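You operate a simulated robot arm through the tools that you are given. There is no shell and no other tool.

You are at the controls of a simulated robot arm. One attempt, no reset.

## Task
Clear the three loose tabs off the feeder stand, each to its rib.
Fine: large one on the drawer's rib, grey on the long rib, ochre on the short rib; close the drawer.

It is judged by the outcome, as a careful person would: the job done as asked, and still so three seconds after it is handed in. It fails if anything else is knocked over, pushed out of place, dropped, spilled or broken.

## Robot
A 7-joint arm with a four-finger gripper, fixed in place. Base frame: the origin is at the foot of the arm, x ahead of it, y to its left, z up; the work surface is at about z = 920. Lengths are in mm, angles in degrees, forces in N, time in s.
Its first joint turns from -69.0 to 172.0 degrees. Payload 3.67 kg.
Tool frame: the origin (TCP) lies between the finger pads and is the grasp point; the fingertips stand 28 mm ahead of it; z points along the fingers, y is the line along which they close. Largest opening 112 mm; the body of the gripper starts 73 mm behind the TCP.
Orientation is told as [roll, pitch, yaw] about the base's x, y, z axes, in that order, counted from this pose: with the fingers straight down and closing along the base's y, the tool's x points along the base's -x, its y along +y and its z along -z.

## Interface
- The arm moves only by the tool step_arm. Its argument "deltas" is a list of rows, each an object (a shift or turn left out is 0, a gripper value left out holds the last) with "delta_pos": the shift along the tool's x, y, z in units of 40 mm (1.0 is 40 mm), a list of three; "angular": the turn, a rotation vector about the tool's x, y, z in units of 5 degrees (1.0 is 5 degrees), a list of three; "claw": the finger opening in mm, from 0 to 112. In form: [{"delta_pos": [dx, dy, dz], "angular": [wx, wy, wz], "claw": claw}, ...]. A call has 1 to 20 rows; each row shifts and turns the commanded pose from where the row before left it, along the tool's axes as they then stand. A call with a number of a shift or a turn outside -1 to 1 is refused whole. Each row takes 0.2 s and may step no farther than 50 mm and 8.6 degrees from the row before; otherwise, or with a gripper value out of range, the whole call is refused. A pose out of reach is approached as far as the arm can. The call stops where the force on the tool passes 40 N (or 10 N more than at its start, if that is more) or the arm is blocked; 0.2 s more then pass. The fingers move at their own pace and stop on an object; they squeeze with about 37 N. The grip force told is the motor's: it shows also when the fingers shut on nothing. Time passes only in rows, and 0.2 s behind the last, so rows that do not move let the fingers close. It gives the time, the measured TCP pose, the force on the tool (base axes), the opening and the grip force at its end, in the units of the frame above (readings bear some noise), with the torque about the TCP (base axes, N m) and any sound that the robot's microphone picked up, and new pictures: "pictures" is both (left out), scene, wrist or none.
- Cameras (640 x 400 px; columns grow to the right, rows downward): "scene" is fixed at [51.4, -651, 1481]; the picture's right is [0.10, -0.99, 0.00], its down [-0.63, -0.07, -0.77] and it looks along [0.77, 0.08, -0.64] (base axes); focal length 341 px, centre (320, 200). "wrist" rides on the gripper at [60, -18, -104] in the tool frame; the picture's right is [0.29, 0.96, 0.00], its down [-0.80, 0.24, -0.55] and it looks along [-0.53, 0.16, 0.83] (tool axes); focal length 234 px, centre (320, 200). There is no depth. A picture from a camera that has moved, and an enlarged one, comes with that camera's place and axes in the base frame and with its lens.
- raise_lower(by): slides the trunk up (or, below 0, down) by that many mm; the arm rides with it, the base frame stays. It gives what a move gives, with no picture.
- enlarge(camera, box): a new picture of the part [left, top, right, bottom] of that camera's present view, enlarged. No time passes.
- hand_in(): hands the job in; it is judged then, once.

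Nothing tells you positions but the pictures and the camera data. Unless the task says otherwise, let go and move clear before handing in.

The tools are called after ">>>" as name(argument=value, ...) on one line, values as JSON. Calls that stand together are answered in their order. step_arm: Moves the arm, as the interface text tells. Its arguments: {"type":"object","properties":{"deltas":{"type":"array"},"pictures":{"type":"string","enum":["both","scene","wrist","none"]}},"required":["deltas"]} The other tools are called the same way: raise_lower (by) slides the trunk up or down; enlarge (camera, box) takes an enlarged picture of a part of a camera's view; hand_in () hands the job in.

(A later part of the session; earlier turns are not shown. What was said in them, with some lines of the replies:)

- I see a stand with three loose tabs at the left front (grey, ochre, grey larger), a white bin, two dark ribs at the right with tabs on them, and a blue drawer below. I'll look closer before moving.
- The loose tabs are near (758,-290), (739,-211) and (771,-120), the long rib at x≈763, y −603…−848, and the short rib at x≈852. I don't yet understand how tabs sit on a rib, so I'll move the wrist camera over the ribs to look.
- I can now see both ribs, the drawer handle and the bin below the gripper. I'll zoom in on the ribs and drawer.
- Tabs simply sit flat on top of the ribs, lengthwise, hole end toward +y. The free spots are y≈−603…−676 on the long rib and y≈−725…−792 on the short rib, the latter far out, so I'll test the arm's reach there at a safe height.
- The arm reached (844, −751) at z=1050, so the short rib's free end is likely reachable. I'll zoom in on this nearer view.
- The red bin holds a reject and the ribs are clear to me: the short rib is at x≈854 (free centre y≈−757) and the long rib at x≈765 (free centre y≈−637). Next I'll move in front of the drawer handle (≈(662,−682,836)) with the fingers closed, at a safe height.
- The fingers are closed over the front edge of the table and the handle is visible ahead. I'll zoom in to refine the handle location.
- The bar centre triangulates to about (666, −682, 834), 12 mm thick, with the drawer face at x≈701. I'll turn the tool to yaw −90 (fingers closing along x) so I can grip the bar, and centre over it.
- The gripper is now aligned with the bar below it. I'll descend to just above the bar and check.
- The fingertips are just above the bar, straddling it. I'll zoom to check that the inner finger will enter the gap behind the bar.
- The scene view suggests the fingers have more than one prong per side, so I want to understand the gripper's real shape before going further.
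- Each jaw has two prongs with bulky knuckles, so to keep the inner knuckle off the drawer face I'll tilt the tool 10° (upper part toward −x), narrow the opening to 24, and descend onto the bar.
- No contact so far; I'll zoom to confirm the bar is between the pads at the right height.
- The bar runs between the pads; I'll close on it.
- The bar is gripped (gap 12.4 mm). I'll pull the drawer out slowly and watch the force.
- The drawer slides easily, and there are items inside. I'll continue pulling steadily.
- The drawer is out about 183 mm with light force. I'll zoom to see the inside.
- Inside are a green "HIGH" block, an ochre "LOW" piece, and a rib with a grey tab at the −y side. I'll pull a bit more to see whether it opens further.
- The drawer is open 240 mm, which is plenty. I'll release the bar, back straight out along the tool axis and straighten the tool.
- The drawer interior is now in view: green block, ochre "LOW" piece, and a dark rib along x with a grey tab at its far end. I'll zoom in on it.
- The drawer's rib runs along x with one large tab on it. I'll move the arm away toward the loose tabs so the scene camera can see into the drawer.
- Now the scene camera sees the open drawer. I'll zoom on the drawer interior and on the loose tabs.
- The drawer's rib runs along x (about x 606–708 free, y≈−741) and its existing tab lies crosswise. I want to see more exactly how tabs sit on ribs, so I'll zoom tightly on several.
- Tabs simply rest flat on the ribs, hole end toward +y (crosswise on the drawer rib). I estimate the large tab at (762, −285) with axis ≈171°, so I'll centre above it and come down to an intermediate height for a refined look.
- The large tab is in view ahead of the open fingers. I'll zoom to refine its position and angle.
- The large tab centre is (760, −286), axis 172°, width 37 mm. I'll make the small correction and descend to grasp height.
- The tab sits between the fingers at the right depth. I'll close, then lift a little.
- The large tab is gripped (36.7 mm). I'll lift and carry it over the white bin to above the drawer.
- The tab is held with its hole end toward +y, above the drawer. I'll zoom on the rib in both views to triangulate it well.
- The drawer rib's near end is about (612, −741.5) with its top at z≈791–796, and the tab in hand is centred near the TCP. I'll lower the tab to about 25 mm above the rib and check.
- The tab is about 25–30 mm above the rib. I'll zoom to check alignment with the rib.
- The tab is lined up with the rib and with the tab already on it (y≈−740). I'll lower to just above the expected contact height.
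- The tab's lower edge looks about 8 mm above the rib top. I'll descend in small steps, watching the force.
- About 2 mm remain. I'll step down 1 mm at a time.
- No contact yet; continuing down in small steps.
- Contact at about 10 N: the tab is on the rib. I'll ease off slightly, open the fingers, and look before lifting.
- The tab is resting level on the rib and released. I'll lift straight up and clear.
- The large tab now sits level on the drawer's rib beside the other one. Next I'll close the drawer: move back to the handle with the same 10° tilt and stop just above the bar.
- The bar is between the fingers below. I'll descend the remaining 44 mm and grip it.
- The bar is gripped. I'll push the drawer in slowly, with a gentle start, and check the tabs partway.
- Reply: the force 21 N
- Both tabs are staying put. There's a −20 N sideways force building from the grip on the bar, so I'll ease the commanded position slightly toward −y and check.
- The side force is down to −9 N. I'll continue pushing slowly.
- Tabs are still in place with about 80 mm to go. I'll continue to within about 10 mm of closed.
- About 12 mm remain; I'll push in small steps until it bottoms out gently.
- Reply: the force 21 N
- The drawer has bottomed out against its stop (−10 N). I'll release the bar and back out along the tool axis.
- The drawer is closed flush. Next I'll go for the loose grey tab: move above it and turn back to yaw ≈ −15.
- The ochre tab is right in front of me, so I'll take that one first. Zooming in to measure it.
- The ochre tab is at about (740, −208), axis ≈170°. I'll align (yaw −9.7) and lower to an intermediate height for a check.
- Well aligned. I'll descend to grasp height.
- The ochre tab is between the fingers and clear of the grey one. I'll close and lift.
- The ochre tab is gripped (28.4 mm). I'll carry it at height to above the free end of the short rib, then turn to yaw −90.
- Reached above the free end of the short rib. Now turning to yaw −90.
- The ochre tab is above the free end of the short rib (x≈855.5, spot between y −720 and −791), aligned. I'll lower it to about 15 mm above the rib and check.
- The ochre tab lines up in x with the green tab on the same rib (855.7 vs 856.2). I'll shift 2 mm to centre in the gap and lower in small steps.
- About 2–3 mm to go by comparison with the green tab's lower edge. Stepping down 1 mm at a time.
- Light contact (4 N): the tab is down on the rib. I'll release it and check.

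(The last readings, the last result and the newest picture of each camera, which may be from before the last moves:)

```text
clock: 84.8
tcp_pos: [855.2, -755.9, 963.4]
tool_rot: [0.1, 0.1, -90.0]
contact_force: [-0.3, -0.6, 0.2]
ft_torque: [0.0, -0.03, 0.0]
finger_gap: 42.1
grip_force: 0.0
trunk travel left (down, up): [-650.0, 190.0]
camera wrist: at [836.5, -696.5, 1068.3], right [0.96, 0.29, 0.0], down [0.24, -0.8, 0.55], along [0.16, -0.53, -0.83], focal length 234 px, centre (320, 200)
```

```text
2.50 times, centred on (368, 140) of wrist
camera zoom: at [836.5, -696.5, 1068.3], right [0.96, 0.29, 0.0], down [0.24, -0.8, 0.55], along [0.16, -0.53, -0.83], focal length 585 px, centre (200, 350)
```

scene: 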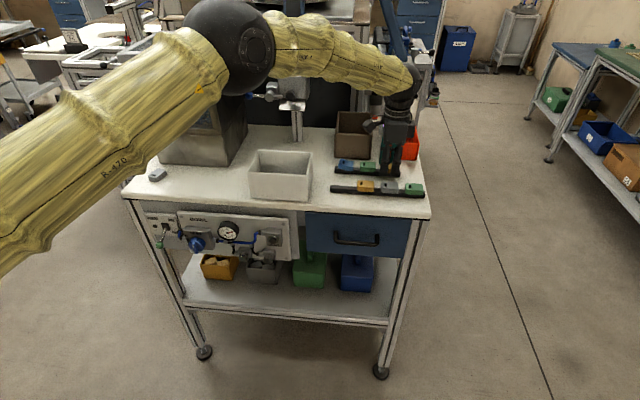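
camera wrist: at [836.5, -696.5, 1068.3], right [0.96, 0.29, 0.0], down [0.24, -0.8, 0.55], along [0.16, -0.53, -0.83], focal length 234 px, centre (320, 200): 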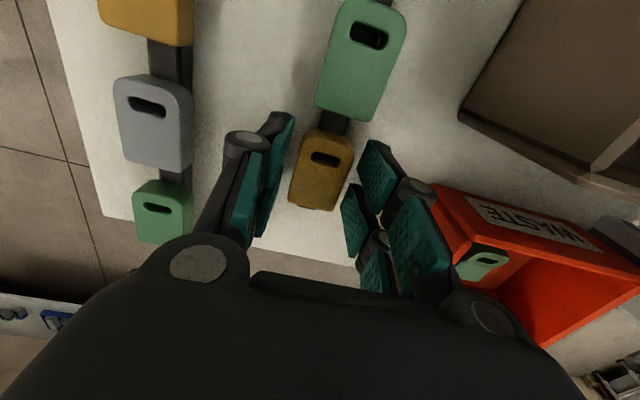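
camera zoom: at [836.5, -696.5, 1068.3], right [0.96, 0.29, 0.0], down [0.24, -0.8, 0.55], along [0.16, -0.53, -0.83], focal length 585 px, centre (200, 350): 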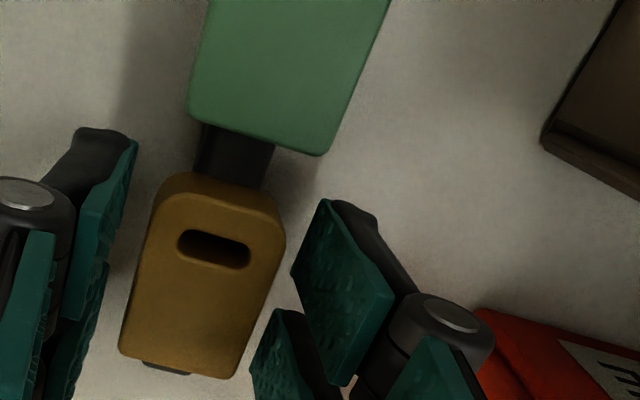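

The ochre tab rests in line behind the green one. I'll lift straight up and check.

>>> step_arm(deltas=[{"delta_pos": [0, 0, -0.25]}, {"delta_pos": [0, 0, -0.5]}, {"delta_pos": [0, 0, -0.8]}, {"delta_pos": [0, 0, -0.9]}, {"delta_pos": [0, 0, -0.7]}, {}], pictures="both")

>>> enlarge(camera="scene", box=[330, 145, 426, 205])

>>> enlarge(camera="wrist", box=[200, 0, 400, 150])

```text
clock: 86.2
tcp_pos: [855.9, -756.6, 1089.8]
tool_rot: [0.0, 0.2, -90.0]
contact_force: [-0.5, 0.0, 0.0]
ft_torque: [0.0, 0.05, -0.01]
finger_gap: 42.0
grip_force: 0.0
trunk travel left (down, up): [-650.0, 190.0]
camera wrist: at [837.6, -696.6, 1193.2], right [0.96, 0.29, 0.0], down [0.24, -0.8, 0.55], along [0.16, -0.53, -0.83], focal length 234 px, centre (320, 200)
```

scene: 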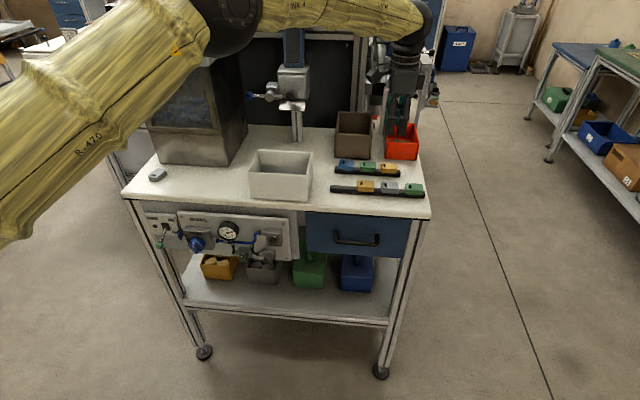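
wrist: 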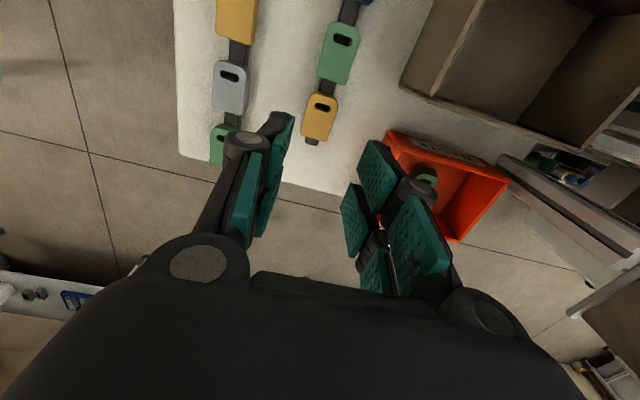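

```text
6.67 times, centred on (378, 175) of scene
camera zoom: at [51.4, -651.0, 1481.0], right [0.1, -0.99, 0.0], down [-0.63, -0.07, -0.77], along [0.77, 0.08, -0.64], focal length 2272 px, centre (-67, 367)
```

zoom: 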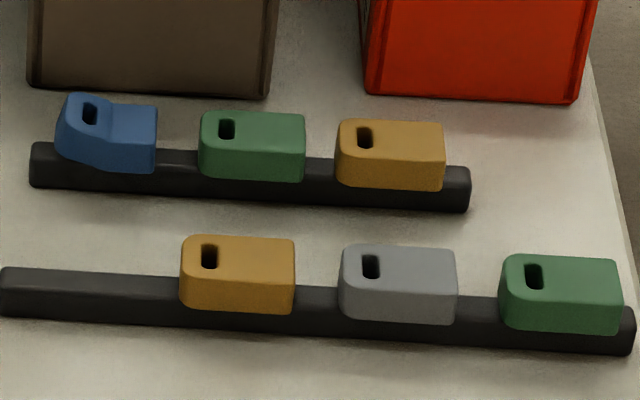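

```text
2.67 times, centred on (300, 75) of wrist
camera zoom: at [837.6, -696.6, 1193.2], right [0.96, 0.29, 0.0], down [0.24, -0.8, 0.55], along [0.16, -0.53, -0.83], focal length 624 px, centre (373, 533)
```

zoom: 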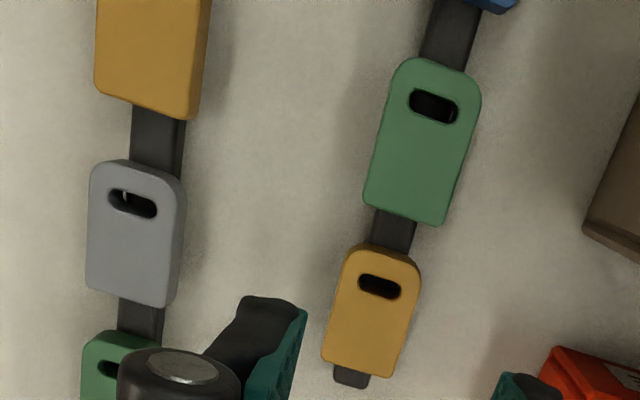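

The ochre tab is neatly seated on the short rib. Now for the last one, the loose grey tab near (772, −119): move back over and turn the tool.

>>> step_arm(deltas=[{"delta_pos": [0.6, -0.75, 0]}, {"delta_pos": [0.6, -0.75, 0]}, {"delta_pos": [0.6, -0.75, 0]}, {"delta_pos": [0.6, -0.75, 0]}, {"delta_pos": [1.0, 0, 0]}, {"delta_pos": [1.0, 0, 0]}, {"delta_pos": [1.0, 0, 0]}, {"delta_pos": [1.0, 0, 0]}, {"delta_pos": [1.0, 0, 0]}, {"delta_pos": [1.0, 0, 0]}, {"delta_pos": [1.0, 0, 0]}, {"delta_pos": [1.0, 0, 0]}, {"delta_pos": [1.0, 0, 0]}, {"delta_pos": [1.0, 0, 0]}, {"delta_pos": [1.0, 0, 0]}, {"delta_pos": [1.0, 0, 0]}, {"delta_pos": [1.0, 0, 0]}, {}], pictures="scene")

>>> step_arm(deltas=[{"angular": [0, 0, -1], "claw": 50}, {"angular": [0, 0, -1]}, {"angular": [0, 0, -1]}, {"angular": [0, 0, -1]}, {"angular": [0, 0, -1]}, {"angular": [0, 0, -1]}, {"angular": [0, 0, -1]}, {"angular": [0, 0, -1]}, {"angular": [0, 0, -1]}, {"angular": [0, 0, -1]}, {"angular": [0, 0, -1]}, {"angular": [0, 0, -1]}, {"angular": [0, 0, -1]}, {"angular": [0, 0, -1]}, {}], pictures="both")

>>> enlarge(camera="wrist", box=[240, 70, 432, 190])

```text
clock: 90.0
tcp_pos: [735.8, -155.5, 1081.1]
tool_rot: [-1.0, 2.3, -91.8]
contact_force: [0.6, 0.0, 0.2]
ft_torque: [0.0, 0.02, 0.02]
finger_gap: 42.0
grip_force: 0.0
trunk travel left (down, up): [-650.0, 190.0]
```

scene: 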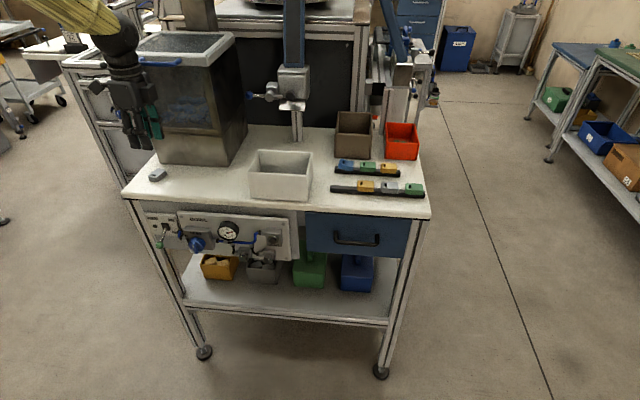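

```text
clock: 93.2
tcp_pos: [735.2, -140.1, 1091.4]
tool_rot: [-0.1, 0.1, -20.0]
contact_force: [-0.7, 1.1, -0.5]
ft_torque: [0.02, 0.02, 0.01]
finger_gap: 49.7
grip_force: 0.0
trunk travel left (down, up): [-650.0, 190.0]
camera wrist: at [671.8, -135.5, 1194.8], right [0.06, 1.0, 0.0], down [0.83, -0.05, 0.55], along [0.55, -0.03, -0.83], focal length 234 px, centre (320, 200)
```

scene: 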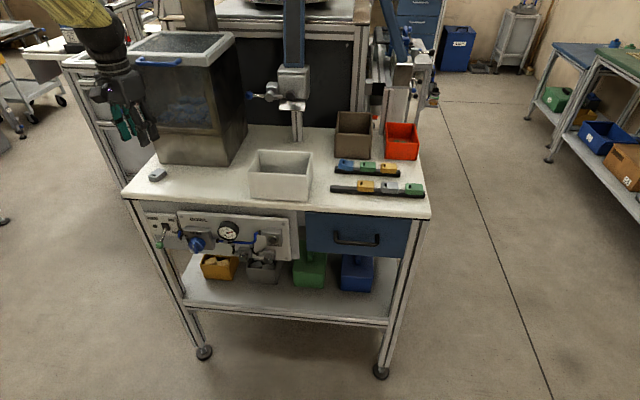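
wrist: 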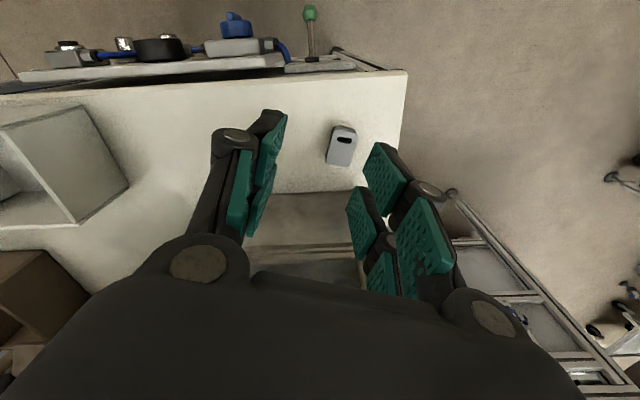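

```text
3.33 times, centred on (336, 130) of wrist
camera zoom: at [671.8, -135.5, 1194.8], right [0.06, 1.0, 0.0], down [0.83, -0.05, 0.55], along [0.55, -0.03, -0.83], focal length 781 px, centre (267, 433)
```

zoom: 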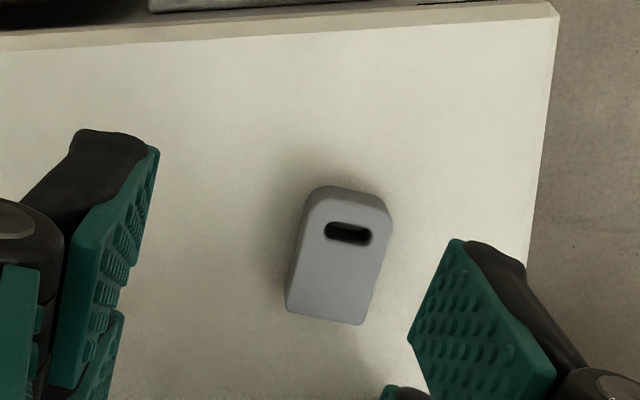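

The grey tab is at about (772, −116), axis ≈164°. The hopper wall (x≈845) is close behind, so I'll grip it slightly forward of centre; aligning and lowering to an intermediate height.

>>> step_arm(deltas=[{"angular": [0, 0, -0.7]}, {"delta_pos": [-0.317, 0.417, 0.3]}, {"delta_pos": [-0.317, 0.417, 0.3]}, {"delta_pos": [0, 0, 0.8]}, {"delta_pos": [0, 0, 0.8]}, {}], pictures="both")

>>> enlarge(camera="wrist", box=[220, 80, 412, 200])

>>> enlarge(camera="scene", box=[90, 60, 250, 200])

```text
clock: 94.6
tcp_pos: [768.8, -115.3, 1002.6]
tool_rot: [-0.1, 0.0, -16.5]
contact_force: [0.2, -0.3, -0.2]
ft_torque: [0.0, -0.02, -0.01]
finger_gap: 49.8
grip_force: 0.0
trunk travel left (down, up): [-650.0, 190.0]
camera wrist: at [705.2, -114.4, 1106.5], right [0.0, 1.0, 0.0], down [0.83, 0.0, 0.55], along [0.55, 0.0, -0.83], focal length 234 px, centre (320, 200)
```

scene: 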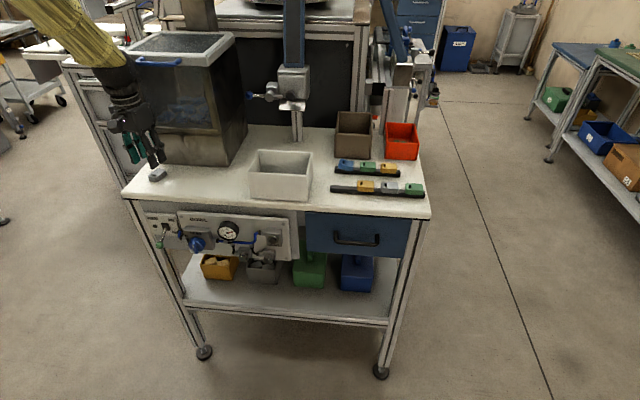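
wrist: 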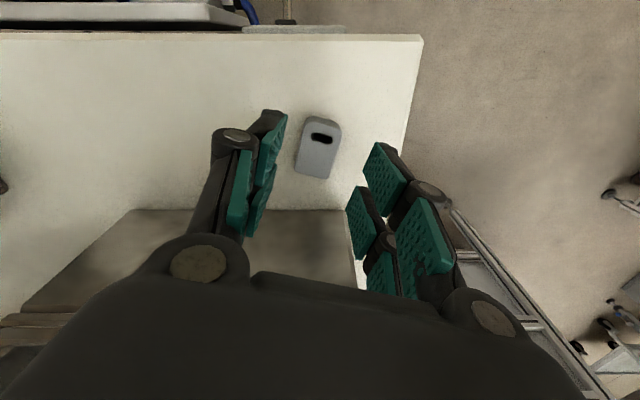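

```text
3.33 times, centred on (316, 140) of wrist
camera zoom: at [705.2, -114.4, 1106.5], right [0.0, 1.0, 0.0], down [0.83, 0.0, 0.55], along [0.55, 0.0, -0.83], focal length 781 px, centre (333, 400)
```

zoom: 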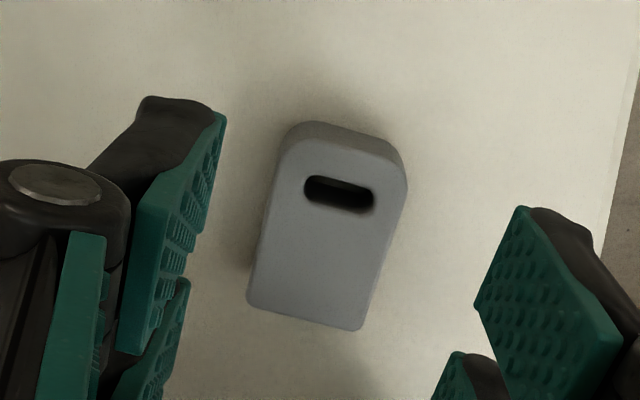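

```text
2.86 times, centred on (170, 130) of scene
camera zoom: at [51.4, -651.0, 1481.0], right [0.1, -0.99, 0.0], down [-0.63, -0.07, -0.77], along [0.77, 0.08, -0.64], focal length 974 px, centre (749, 400)
```

zoom: 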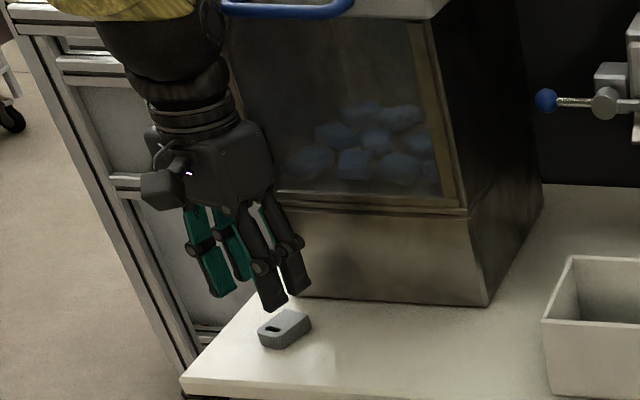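

The grey tab is centred between the fingers (axis ≈165°). I'll trim the yaw by 1.5° and descend to grasp height.

>>> step_arm(deltas=[{"delta_pos": [0, 0, 0.4], "angular": [0, 0, -0.3]}, {"delta_pos": [0, 0, 0.4]}, {"delta_pos": [0, 0, 0.3]}, {"delta_pos": [0, 0, 0.17]}, {}], pictures="both")

>>> enlarge(camera="wrist", box=[210, 90, 450, 240])

>>> enlarge(camera="scene", box=[90, 60, 250, 200])

```text
clock: 95.8
tcp_pos: [768.9, -114.4, 951.9]
tool_rot: [0.0, 0.1, -15.0]
contact_force: [-0.3, -0.2, -0.4]
ft_torque: [0.02, 0.02, -0.02]
finger_gap: 49.8
grip_force: 0.0
trunk travel left (down, up): [-650.0, 190.0]
camera wrist: at [706.1, -116.2, 1054.8], right [-0.03, 1.0, 0.0], down [0.83, 0.03, 0.55], along [0.55, 0.02, -0.83], focal length 234 px, centre (320, 200)
```

scene: 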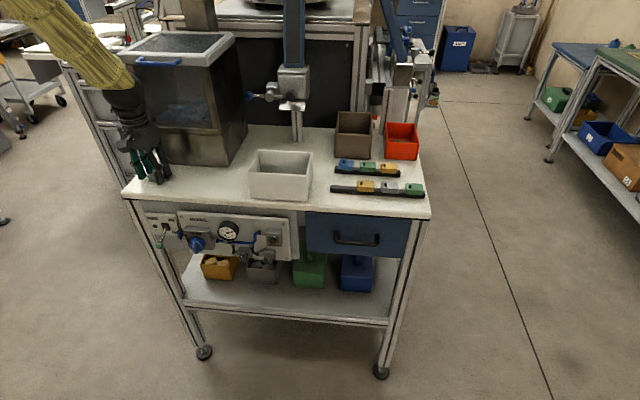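
wrist: 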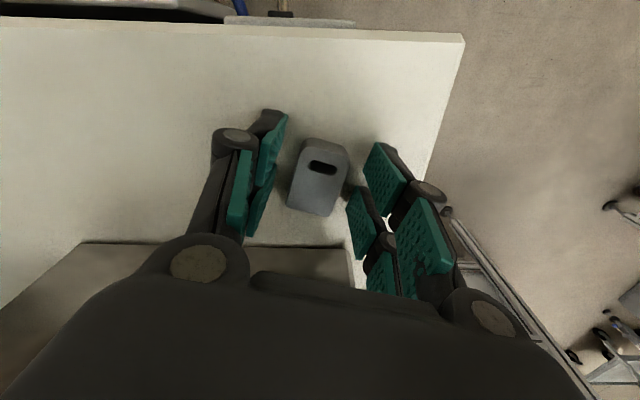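

```text
2.67 times, centred on (330, 165) of wrist
camera zoom: at [706.1, -116.2, 1054.8], right [-0.03, 1.0, 0.0], down [0.83, 0.03, 0.55], along [0.55, 0.02, -0.83], focal length 624 px, centre (293, 293)
```

zoom: 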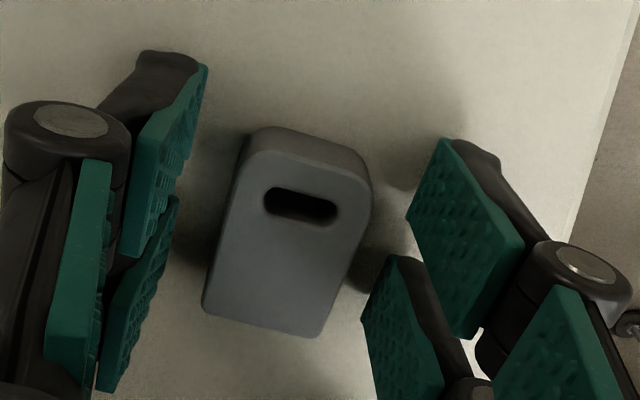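

```text
2.86 times, centred on (170, 130) of scene
camera zoom: at [51.4, -651.0, 1481.0], right [0.1, -0.99, 0.0], down [-0.63, -0.07, -0.77], along [0.77, 0.08, -0.64], focal length 974 px, centre (749, 400)
```

zoom: 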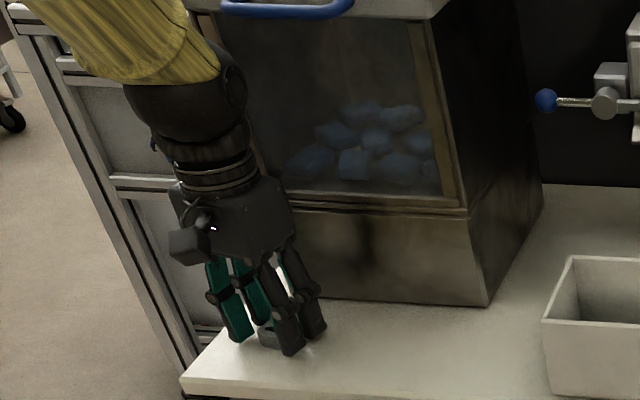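

The grey tab is between the fingers with no contact elsewhere. Close and lift.

>>> step_arm(deltas=[{"claw": 20}, {"claw": 20}, {"claw": 20}, {"delta_pos": [0, 0, -0.3]}, {"delta_pos": [0, 0, -0.7]}, {"delta_pos": [0, 0, -0.9]}, {"delta_pos": [0, 0, -0.9]}, {"delta_pos": [0, 0, -0.7]}, {}], pictures="both")

>>> enlarge(camera="wrist", box=[230, 100, 422, 220])

```text
clock: 97.8
tcp_pos: [767.7, -114.5, 1091.7]
tool_rot: [0.0, 0.0, -15.0]
contact_force: [0.6, -0.4, 0.3]
ft_torque: [0.01, 0.01, 0.0]
finger_gap: 28.6
grip_force: 36.6
trunk travel left (down, up): [-650.0, 190.0]
camera wrist: at [705.6, -116.4, 1195.2], right [-0.03, 1.0, 0.0], down [0.83, 0.03, 0.55], along [0.55, 0.02, -0.83], focal length 234 px, centre (320, 200)
```

scene: 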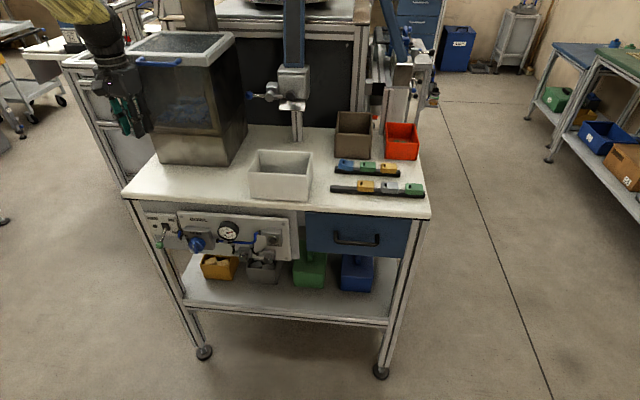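
wrist: 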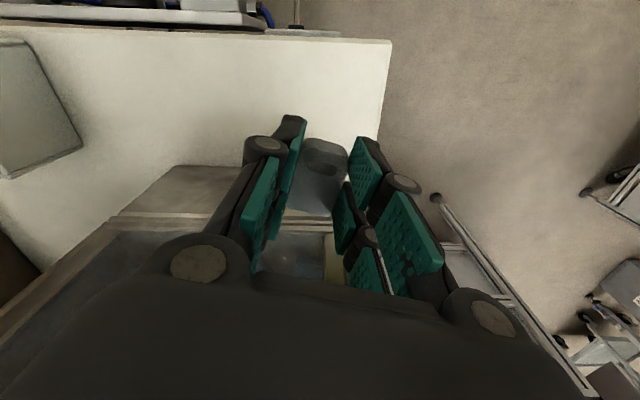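

```text
3.33 times, centred on (326, 160) of wrist
camera zoom: at [705.6, -116.4, 1195.2], right [-0.03, 1.0, 0.0], down [0.83, 0.03, 0.55], along [0.55, 0.02, -0.83], focal length 781 px, centre (300, 333)
```

zoom: 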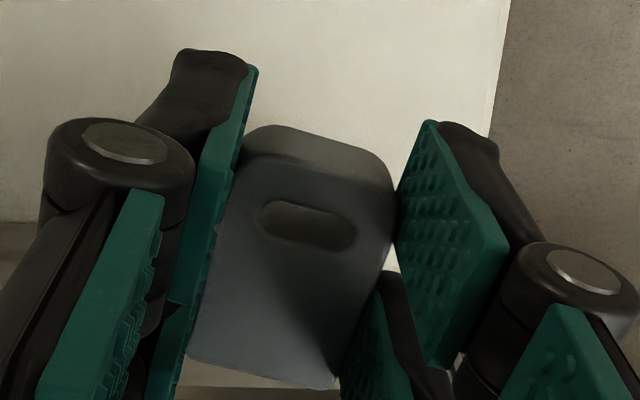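

The grey tab is gripped. I'll back away from the hopper and its handle first, then carry it across to above the free end of the long rib.

>>> step_arm(deltas=[{"delta_pos": [0.604, -0.162, 0]}, {"delta_pos": [0.604, -0.162, 0]}, {"delta_pos": [-0.2466, -0.9203, 0]}, {"delta_pos": [-0.2466, -0.9203, 0]}, {"delta_pos": [-0.2466, -0.9203, 0]}, {"delta_pos": [-0.2466, -0.9203, 0]}, {"delta_pos": [-0.2466, -0.9203, 0]}, {"delta_pos": [-0.2466, -0.9203, 0]}, {"delta_pos": [-0.2466, -0.9203, 0]}, {"delta_pos": [-0.2466, -0.9203, 0]}, {"delta_pos": [-0.423, -0.8055, 0]}, {"delta_pos": [-0.423, -0.8055, 0]}, {"delta_pos": [-0.423, -0.8055, 0]}, {"delta_pos": [-0.423, -0.8055, 0]}, {"delta_pos": [-0.423, -0.8055, 0]}, {"delta_pos": [-0.423, -0.8055, 0]}, {}], pictures="scene")

>>> step_arm(deltas=[{"angular": [0, 0, 1]}, {"angular": [0, 0, 1]}, {"angular": [0, 0, 1]}, {"angular": [0, 0, 1]}, {"angular": [0, 0, 1]}, {"angular": [0, 0, 1]}, {"angular": [0, 0, 1]}, {"angular": [0, 0, 1]}, {"angular": [0, 0, 1]}, {"angular": [0, 0, 1]}, {"angular": [0, 0, 1]}, {"angular": [0, 0, 1]}, {"angular": [0, 0, 1]}, {"angular": [0, 0, 1]}, {"angular": [0, 0, 1]}, {}], pictures="both")

>>> enlarge(camera="wrist", box=[240, 60, 496, 220])

```text
clock: 101.4
tcp_pos: [766.7, -632.9, 1092.8]
tool_rot: [0.0, -0.1, -15.0]
contact_force: [-0.7, 0.9, 0.0]
ft_torque: [-0.03, -0.02, 0.0]
finger_gap: 28.2
grip_force: 37.1
trunk travel left (down, up): [-650.0, 190.0]
```

scene: 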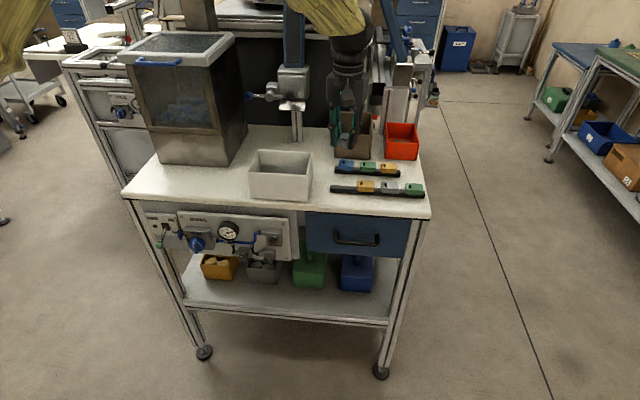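

```text
clock: 104.8
tcp_pos: [767.1, -634.0, 1093.0]
tool_rot: [-0.1, 0.1, -90.2]
contact_force: [-0.4, 0.3, 0.4]
ft_torque: [-0.01, -0.01, 0.0]
finger_gap: 28.7
grip_force: 36.9
trunk travel left (down, up): [-650.0, 190.0]
camera wrist: at [748.3, -573.0, 1195.5], right [0.96, 0.29, 0.0], down [0.24, -0.8, 0.55], along [0.16, -0.53, -0.83], focal length 234 px, centre (320, 200)
```

scene: 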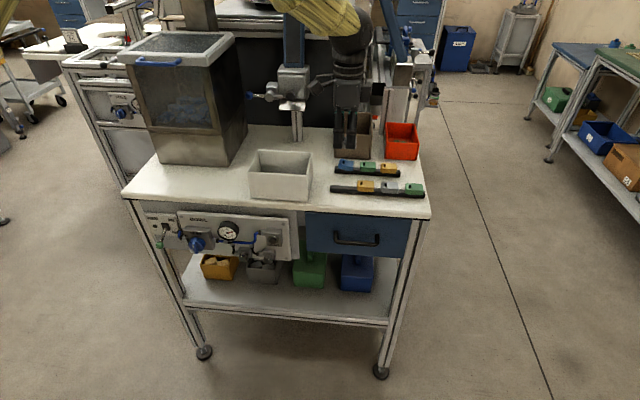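
wrist: 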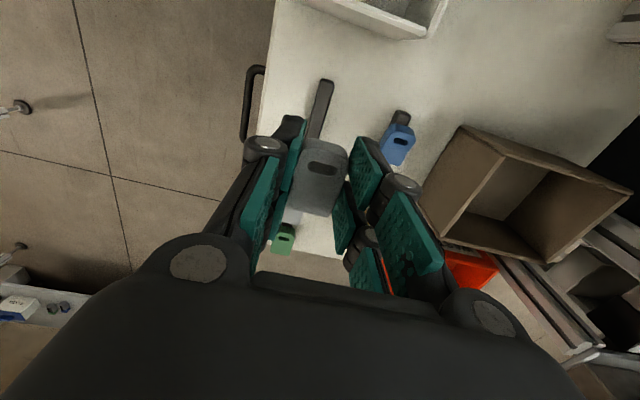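

```text
2.50 times, centred on (368, 140) of wrist
camera zoom: at [748.3, -573.0, 1195.5], right [0.96, 0.29, 0.0], down [0.24, -0.8, 0.55], along [0.16, -0.53, -0.83], focal length 585 px, centre (200, 350)
```

zoom: 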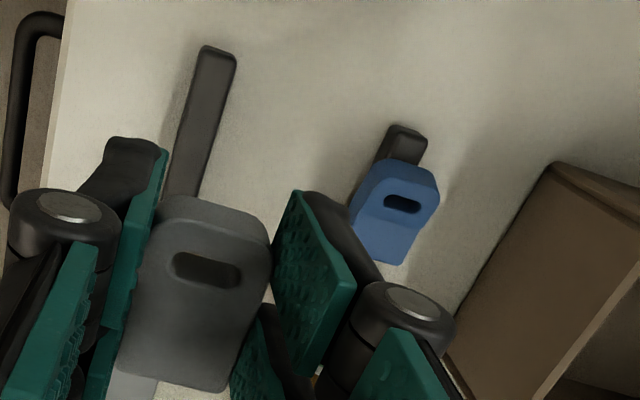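

The grey tab is above the free end of the long rib: tab centre (767, −636), rib centre x≈766, clear of the ochre neighbour. I'll lower to about 15 mm above.

>>> step_arm(deltas=[{"delta_pos": [0, 0, 0.8]}, {"delta_pos": [0, 0, 0.9]}, {"delta_pos": [0, 0, 0.7]}, {"delta_pos": [0, 0, 0.4]}, {}], pictures="both")

>>> enlarge(camera="wrist", box=[240, 60, 496, 220])

>>> enlarge(camera="scene", box=[325, 155, 405, 205])

```text
clock: 106.0
tcp_pos: [766.4, -633.5, 980.5]
tool_rot: [0.1, 0.0, -89.9]
contact_force: [-0.7, 0.0, 0.1]
ft_torque: [0.03, -0.01, -0.05]
finger_gap: 28.4
grip_force: 36.9
trunk travel left (down, up): [-650.0, 190.0]
camera wrist: at [748.7, -572.5, 1083.6], right [0.96, 0.29, 0.0], down [0.24, -0.8, 0.55], along [0.16, -0.53, -0.83], focal length 234 px, centre (320, 200)
```

scene: 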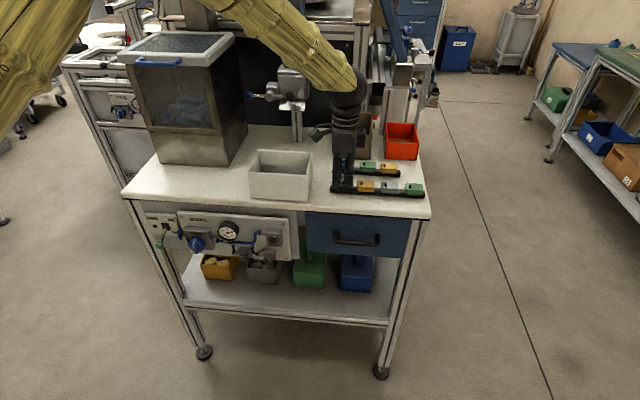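
wrist: 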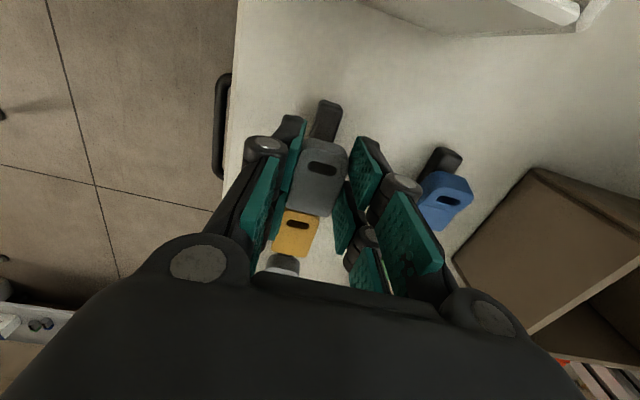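

```text
2.50 times, centred on (368, 140) of wrist
camera zoom: at [748.7, -572.5, 1083.6], right [0.96, 0.29, 0.0], down [0.24, -0.8, 0.55], along [0.16, -0.53, -0.83], focal length 585 px, centre (200, 350)
```

zoom: 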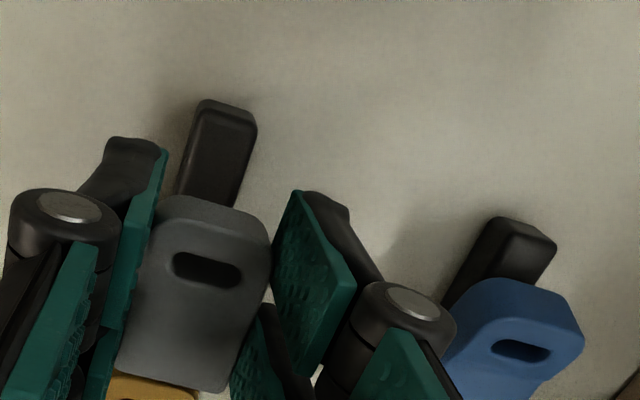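

```text
8.00 times, centred on (365, 180) of scene
camera zoom: at [51.4, -651.0, 1481.0], right [0.1, -0.99, 0.0], down [-0.63, -0.07, -0.77], along [0.77, 0.08, -0.64], focal length 2726 px, centre (-40, 360)
```

zoom: 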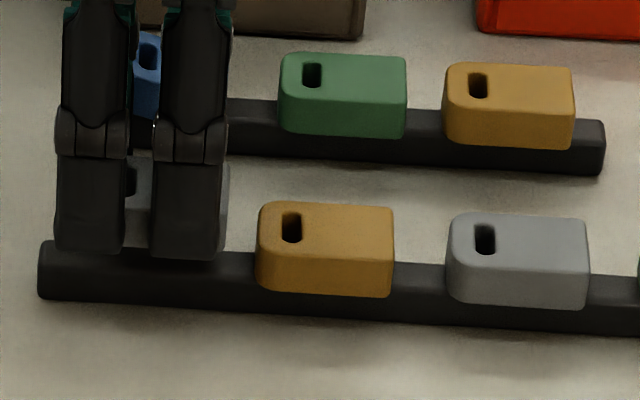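

Alignment looks right with ~14 mm gaps on both sides. I'll lower in small steps as before.

>>> step_arm(deltas=[{"delta_pos": [0, 0, 0.2]}, {"delta_pos": [0, 0, 0.06]}, {}], pictures="none")

>>> step_arm(deltas=[{"delta_pos": [0, 0, 0.03]}, {}], pictures="none")

>>> step_arm(deltas=[{"delta_pos": [0, 0, 0.025]}, {}], pictures="scene")

>>> enlarge(camera="scene", box=[325, 170, 365, 200])

```text
clock: 106.8
tcp_pos: [767.0, -633.1, 969.3]
tool_rot: [0.0, 0.0, -89.9]
contact_force: [0.8, 0.5, -0.7]
ft_torque: [0.01, 0.0, 0.0]
finger_gap: 28.7
grip_force: 36.7
trunk travel left (down, up): [-650.0, 190.0]
```

```text
clock: 107.4
tcp_pos: [767.3, -633.7, 968.9]
tool_rot: [0.0, 0.0, -90.0]
contact_force: [0.2, 1.0, -0.1]
ft_torque: [-0.01, -0.03, 0.01]
finger_gap: 28.5
grip_force: 36.8
trunk travel left (down, up): [-650.0, 190.0]
```

```text
clock: 108.0
tcp_pos: [766.3, -633.3, 968.0]
tool_rot: [0.0, 0.0, -90.0]
contact_force: [0.7, -0.4, 0.3]
ft_torque: [-0.01, 0.01, -0.01]
finger_gap: 28.5
grip_force: 37.3
trunk travel left (down, up): [-650.0, 190.0]
```

scene: 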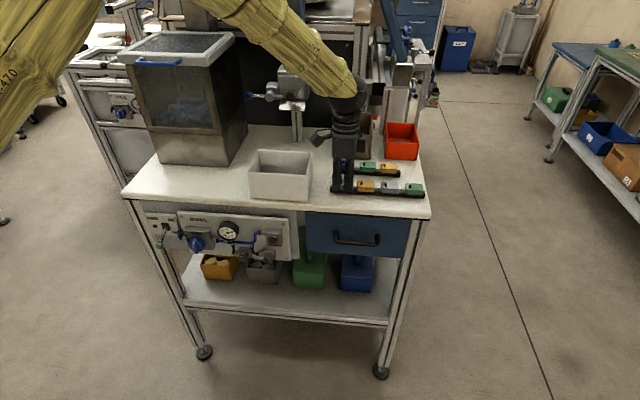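

```text
13.33 times, centred on (345, 185) of scene
camera zoom: at [51.4, -651.0, 1481.0], right [0.1, -0.99, 0.0], down [-0.63, -0.07, -0.77], along [0.77, 0.08, -0.64], focal length 4544 px, centre (-13, 400)
```

zoom: 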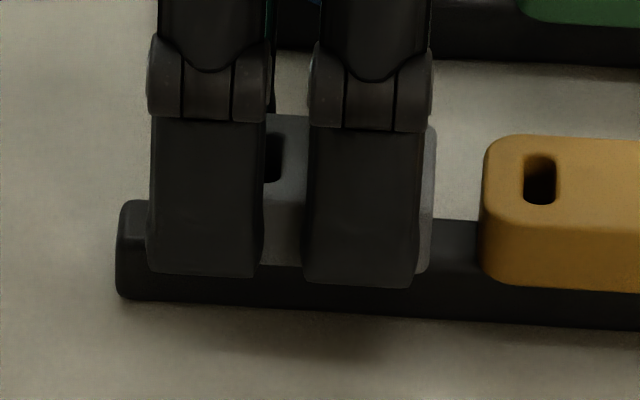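

>>> step_arm(deltas=[{"delta_pos": [0, 0, 0.025]}, {}], pictures="none")

>>> step_arm(deltas=[{"delta_pos": [0, 0, 0.02]}, {}], pictures="none")

>>> step_arm(deltas=[{"delta_pos": [0, 0, 0.015]}, {}], pictures="none")

```text
clock: 108.6
tcp_pos: [766.5, -633.4, 967.9]
tool_rot: [0.0, 0.0, -90.1]
contact_force: [-0.4, -1.7, 4.8]
ft_torque: [-0.04, 0.0, 0.0]
finger_gap: 28.7
grip_force: 36.9
trunk travel left (down, up): [-650.0, 190.0]
```

```text
clock: 109.2
tcp_pos: [765.7, -634.0, 966.6]
tool_rot: [0.1, 0.0, -89.9]
contact_force: [1.9, -2.4, 10.2]
ft_torque: [-0.12, -0.04, 0.03]
finger_gap: 28.4
grip_force: 36.9
trunk travel left (down, up): [-650.0, 190.0]
```

```text
clock: 109.8
tcp_pos: [765.8, -633.1, 966.3]
tool_rot: [0.1, 0.0, -90.0]
contact_force: [-0.6, -1.2, 13.6]
ft_torque: [-0.12, 0.07, 0.03]
finger_gap: 28.5
grip_force: 36.9
trunk travel left (down, up): [-650.0, 190.0]
```

The grey tab is in firm contact with the rib. I'll ease off to a light load and release.

>>> step_arm(deltas=[{"delta_pos": [0, 0, -0.03]}, {}, {"claw": 42}, {}, {}], pictures="both")

>>> enlarge(camera="wrist", box=[240, 60, 496, 220])

```text
clock: 111.0
tcp_pos: [765.4, -633.1, 966.6]
tool_rot: [0.1, 0.1, -90.0]
contact_force: [0.9, -0.5, 0.0]
ft_torque: [-0.01, -0.05, 0.05]
finger_gap: 42.1
grip_force: 0.1
trunk travel left (down, up): [-650.0, 190.0]
camera wrist: at [748.2, -573.1, 1069.7], right [0.96, 0.29, 0.0], down [0.24, -0.8, 0.55], along [0.16, -0.53, -0.83], focal length 234 px, centre (320, 200)
```

scene: 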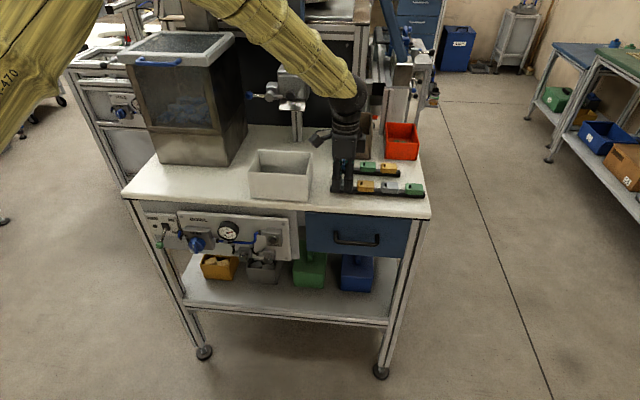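
wrist: 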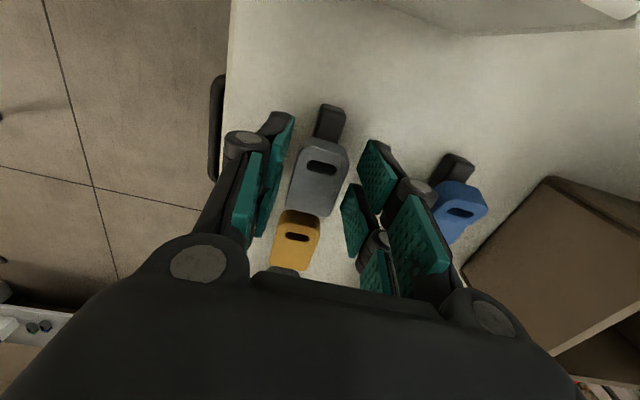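

```text
2.50 times, centred on (368, 140) of wrist
camera zoom: at [748.2, -573.1, 1069.7], right [0.96, 0.29, 0.0], down [0.24, -0.8, 0.55], along [0.16, -0.53, -0.83], focal length 585 px, centre (200, 350)
```

zoom: 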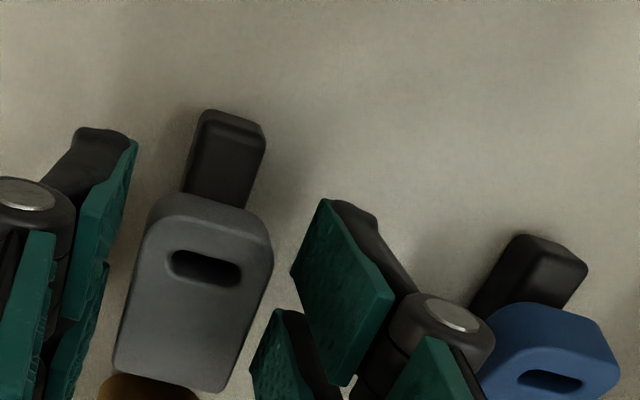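

The grey tab is released and level. I'll lift straight up and move well clear, then inspect everything.

>>> step_arm(deltas=[{"delta_pos": [0, 0, -0.25]}, {"delta_pos": [0, 0, -0.5]}, {"delta_pos": [0, 0, -0.8]}, {"delta_pos": [0, 0, -0.9]}, {"delta_pos": [0, 0, -0.9]}, {"delta_pos": [0, 0, -0.9]}, {}], pictures="both")

>>> enlarge(camera="scene", box=[325, 150, 437, 220])

>>> enlarge(camera="wrist", box=[230, 40, 422, 160])

>>> enlarge(camera="scene", box=[110, 140, 440, 330])

```text
clock: 112.6
tcp_pos: [767.0, -633.4, 1134.3]
tool_rot: [0.0, 0.1, -90.1]
contact_force: [1.0, -0.5, -0.9]
ft_torque: [0.03, -0.02, 0.0]
finger_gap: 42.0
grip_force: 0.1
trunk travel left (down, up): [-650.0, 190.0]
camera wrist: at [748.6, -573.2, 1238.7], right [0.96, 0.29, 0.0], down [0.24, -0.8, 0.55], along [0.16, -0.53, -0.83], focal length 234 px, centre (320, 200)
```

scene: 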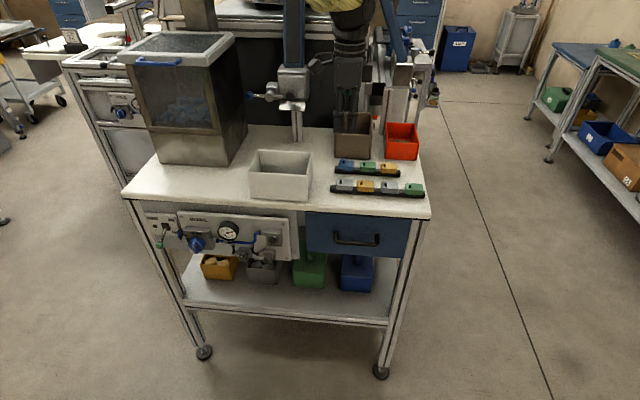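
wrist: 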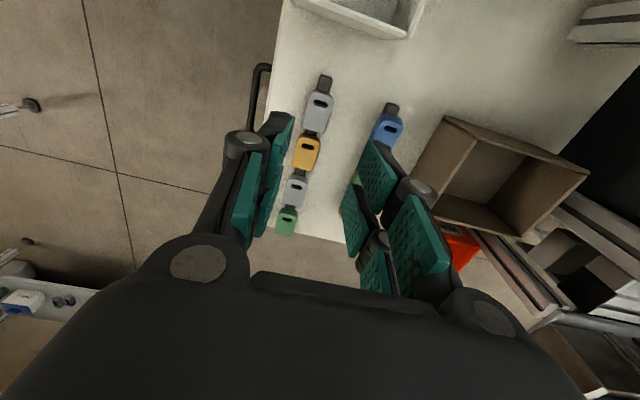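

```text
5.71 times, centred on (381, 185) of scene
camera zoom: at [51.4, -651.0, 1481.0], right [0.1, -0.99, 0.0], down [-0.63, -0.07, -0.77], along [0.77, 0.08, -0.64], focal length 1947 px, centre (-29, 286)
```

zoom: 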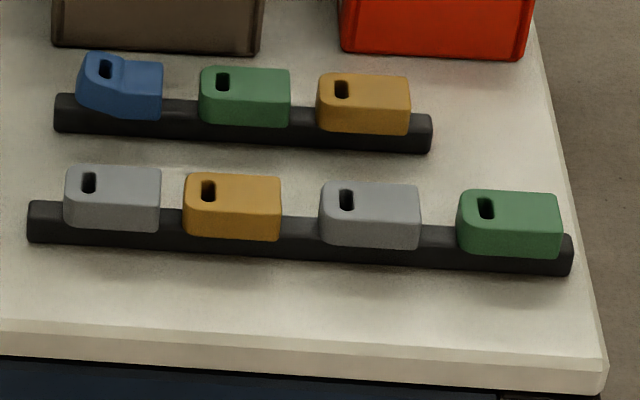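

```text
3.33 times, centred on (326, 100) of wrist
camera zoom: at [748.6, -573.2, 1238.7], right [0.96, 0.29, 0.0], down [0.24, -0.8, 0.55], along [0.16, -0.53, -0.83], focal length 781 px, centre (300, 533)
```

zoom: 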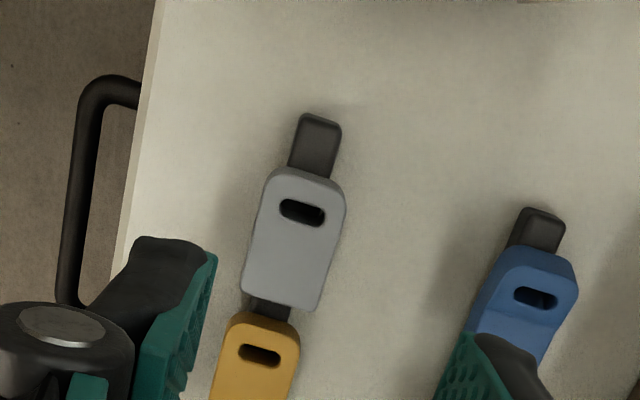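

```text
1.94 times, centred on (275, 235) of scene
camera zoom: at [51.4, -651.0, 1481.0], right [0.1, -0.99, 0.0], down [-0.63, -0.07, -0.77], along [0.77, 0.08, -0.64], focal length 661 px, centre (407, 132)
```

zoom: 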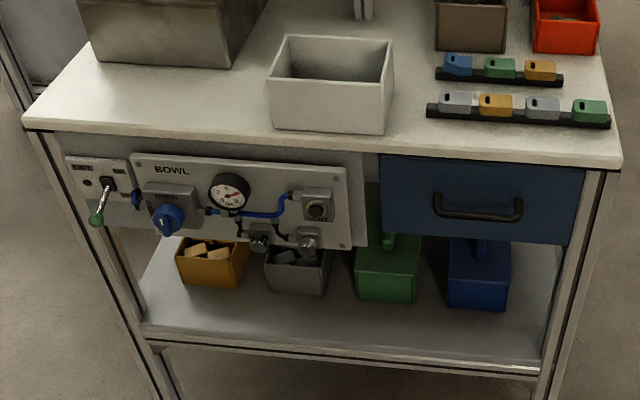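

Everything looks in place. I'll compare the drawer front against its starting view before finishing.

>>> enlarge(camera="scene", box=[300, 200, 396, 260])

>>> enlarge(camera="scene", box=[120, 150, 280, 250])

```text
6.67 times, centred on (348, 230) of scene
camera zoom: at [51.4, -651.0, 1481.0], right [0.1, -0.99, 0.0], down [-0.63, -0.07, -0.77], along [0.77, 0.08, -0.64], focal length 2272 px, centre (133, 0)
```

zoom: 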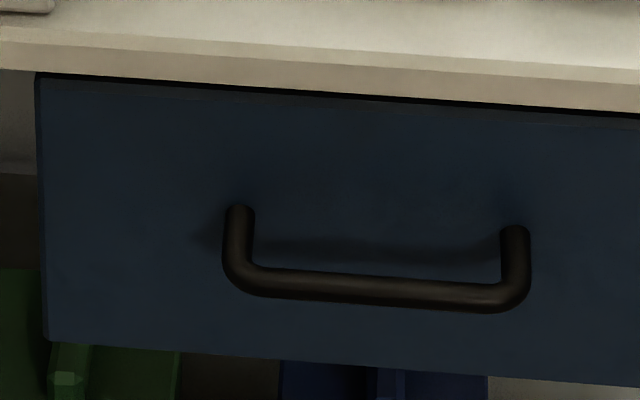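

```text
4.00 times, centred on (200, 200) of scene
camera zoom: at [51.4, -651.0, 1481.0], right [0.1, -0.99, 0.0], down [-0.63, -0.07, -0.77], along [0.77, 0.08, -0.64], focal length 1363 px, centre (800, 200)
```

zoom: 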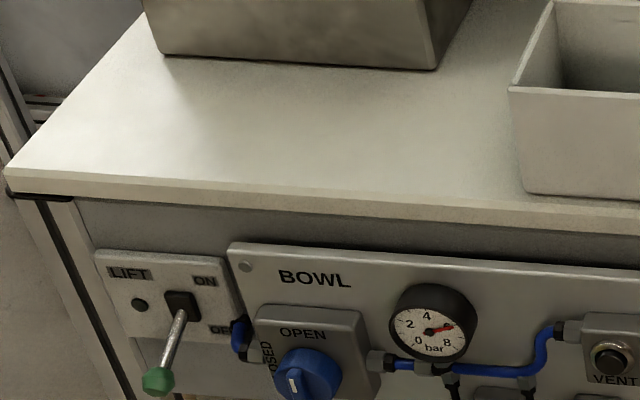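

The drawer front matches its starting (closed) view, the stand is clear, and the arm is well away from everything. The large tab is on the drawer's rib, the grey on the long rib and the ochre on the short rib, so I'm handing in.

>>> hand_in()

```text
The job is handed in.
```

All three loose tabs are off the feeder stand and on their ribs, the drawer is closed, and the job has been handed in.

- **Large tab:** it is on the drawer's rib, in front of the tab that was already there. Before I closed the drawer I checked that it was level and in line with that tab. I pushed the drawer in slowly and both tabs stayed put while I could see them. I could not see inside once it was nearly shut.
- **Grey tab:** it is at the free left end of the long rib, with a gap to its ochre neighbour.
- **Ochre tab:** it is at the free right end of the short rib, beside the green tab.
- **Drawer:** it bottomed out gently against its stop, and its front matches the starting picture.

I followed the existing pattern on every rib, with each tab's hole end pointing left. In the final pictures nothing else on the bench had moved. The gripper is empty and clear, above the ribs.
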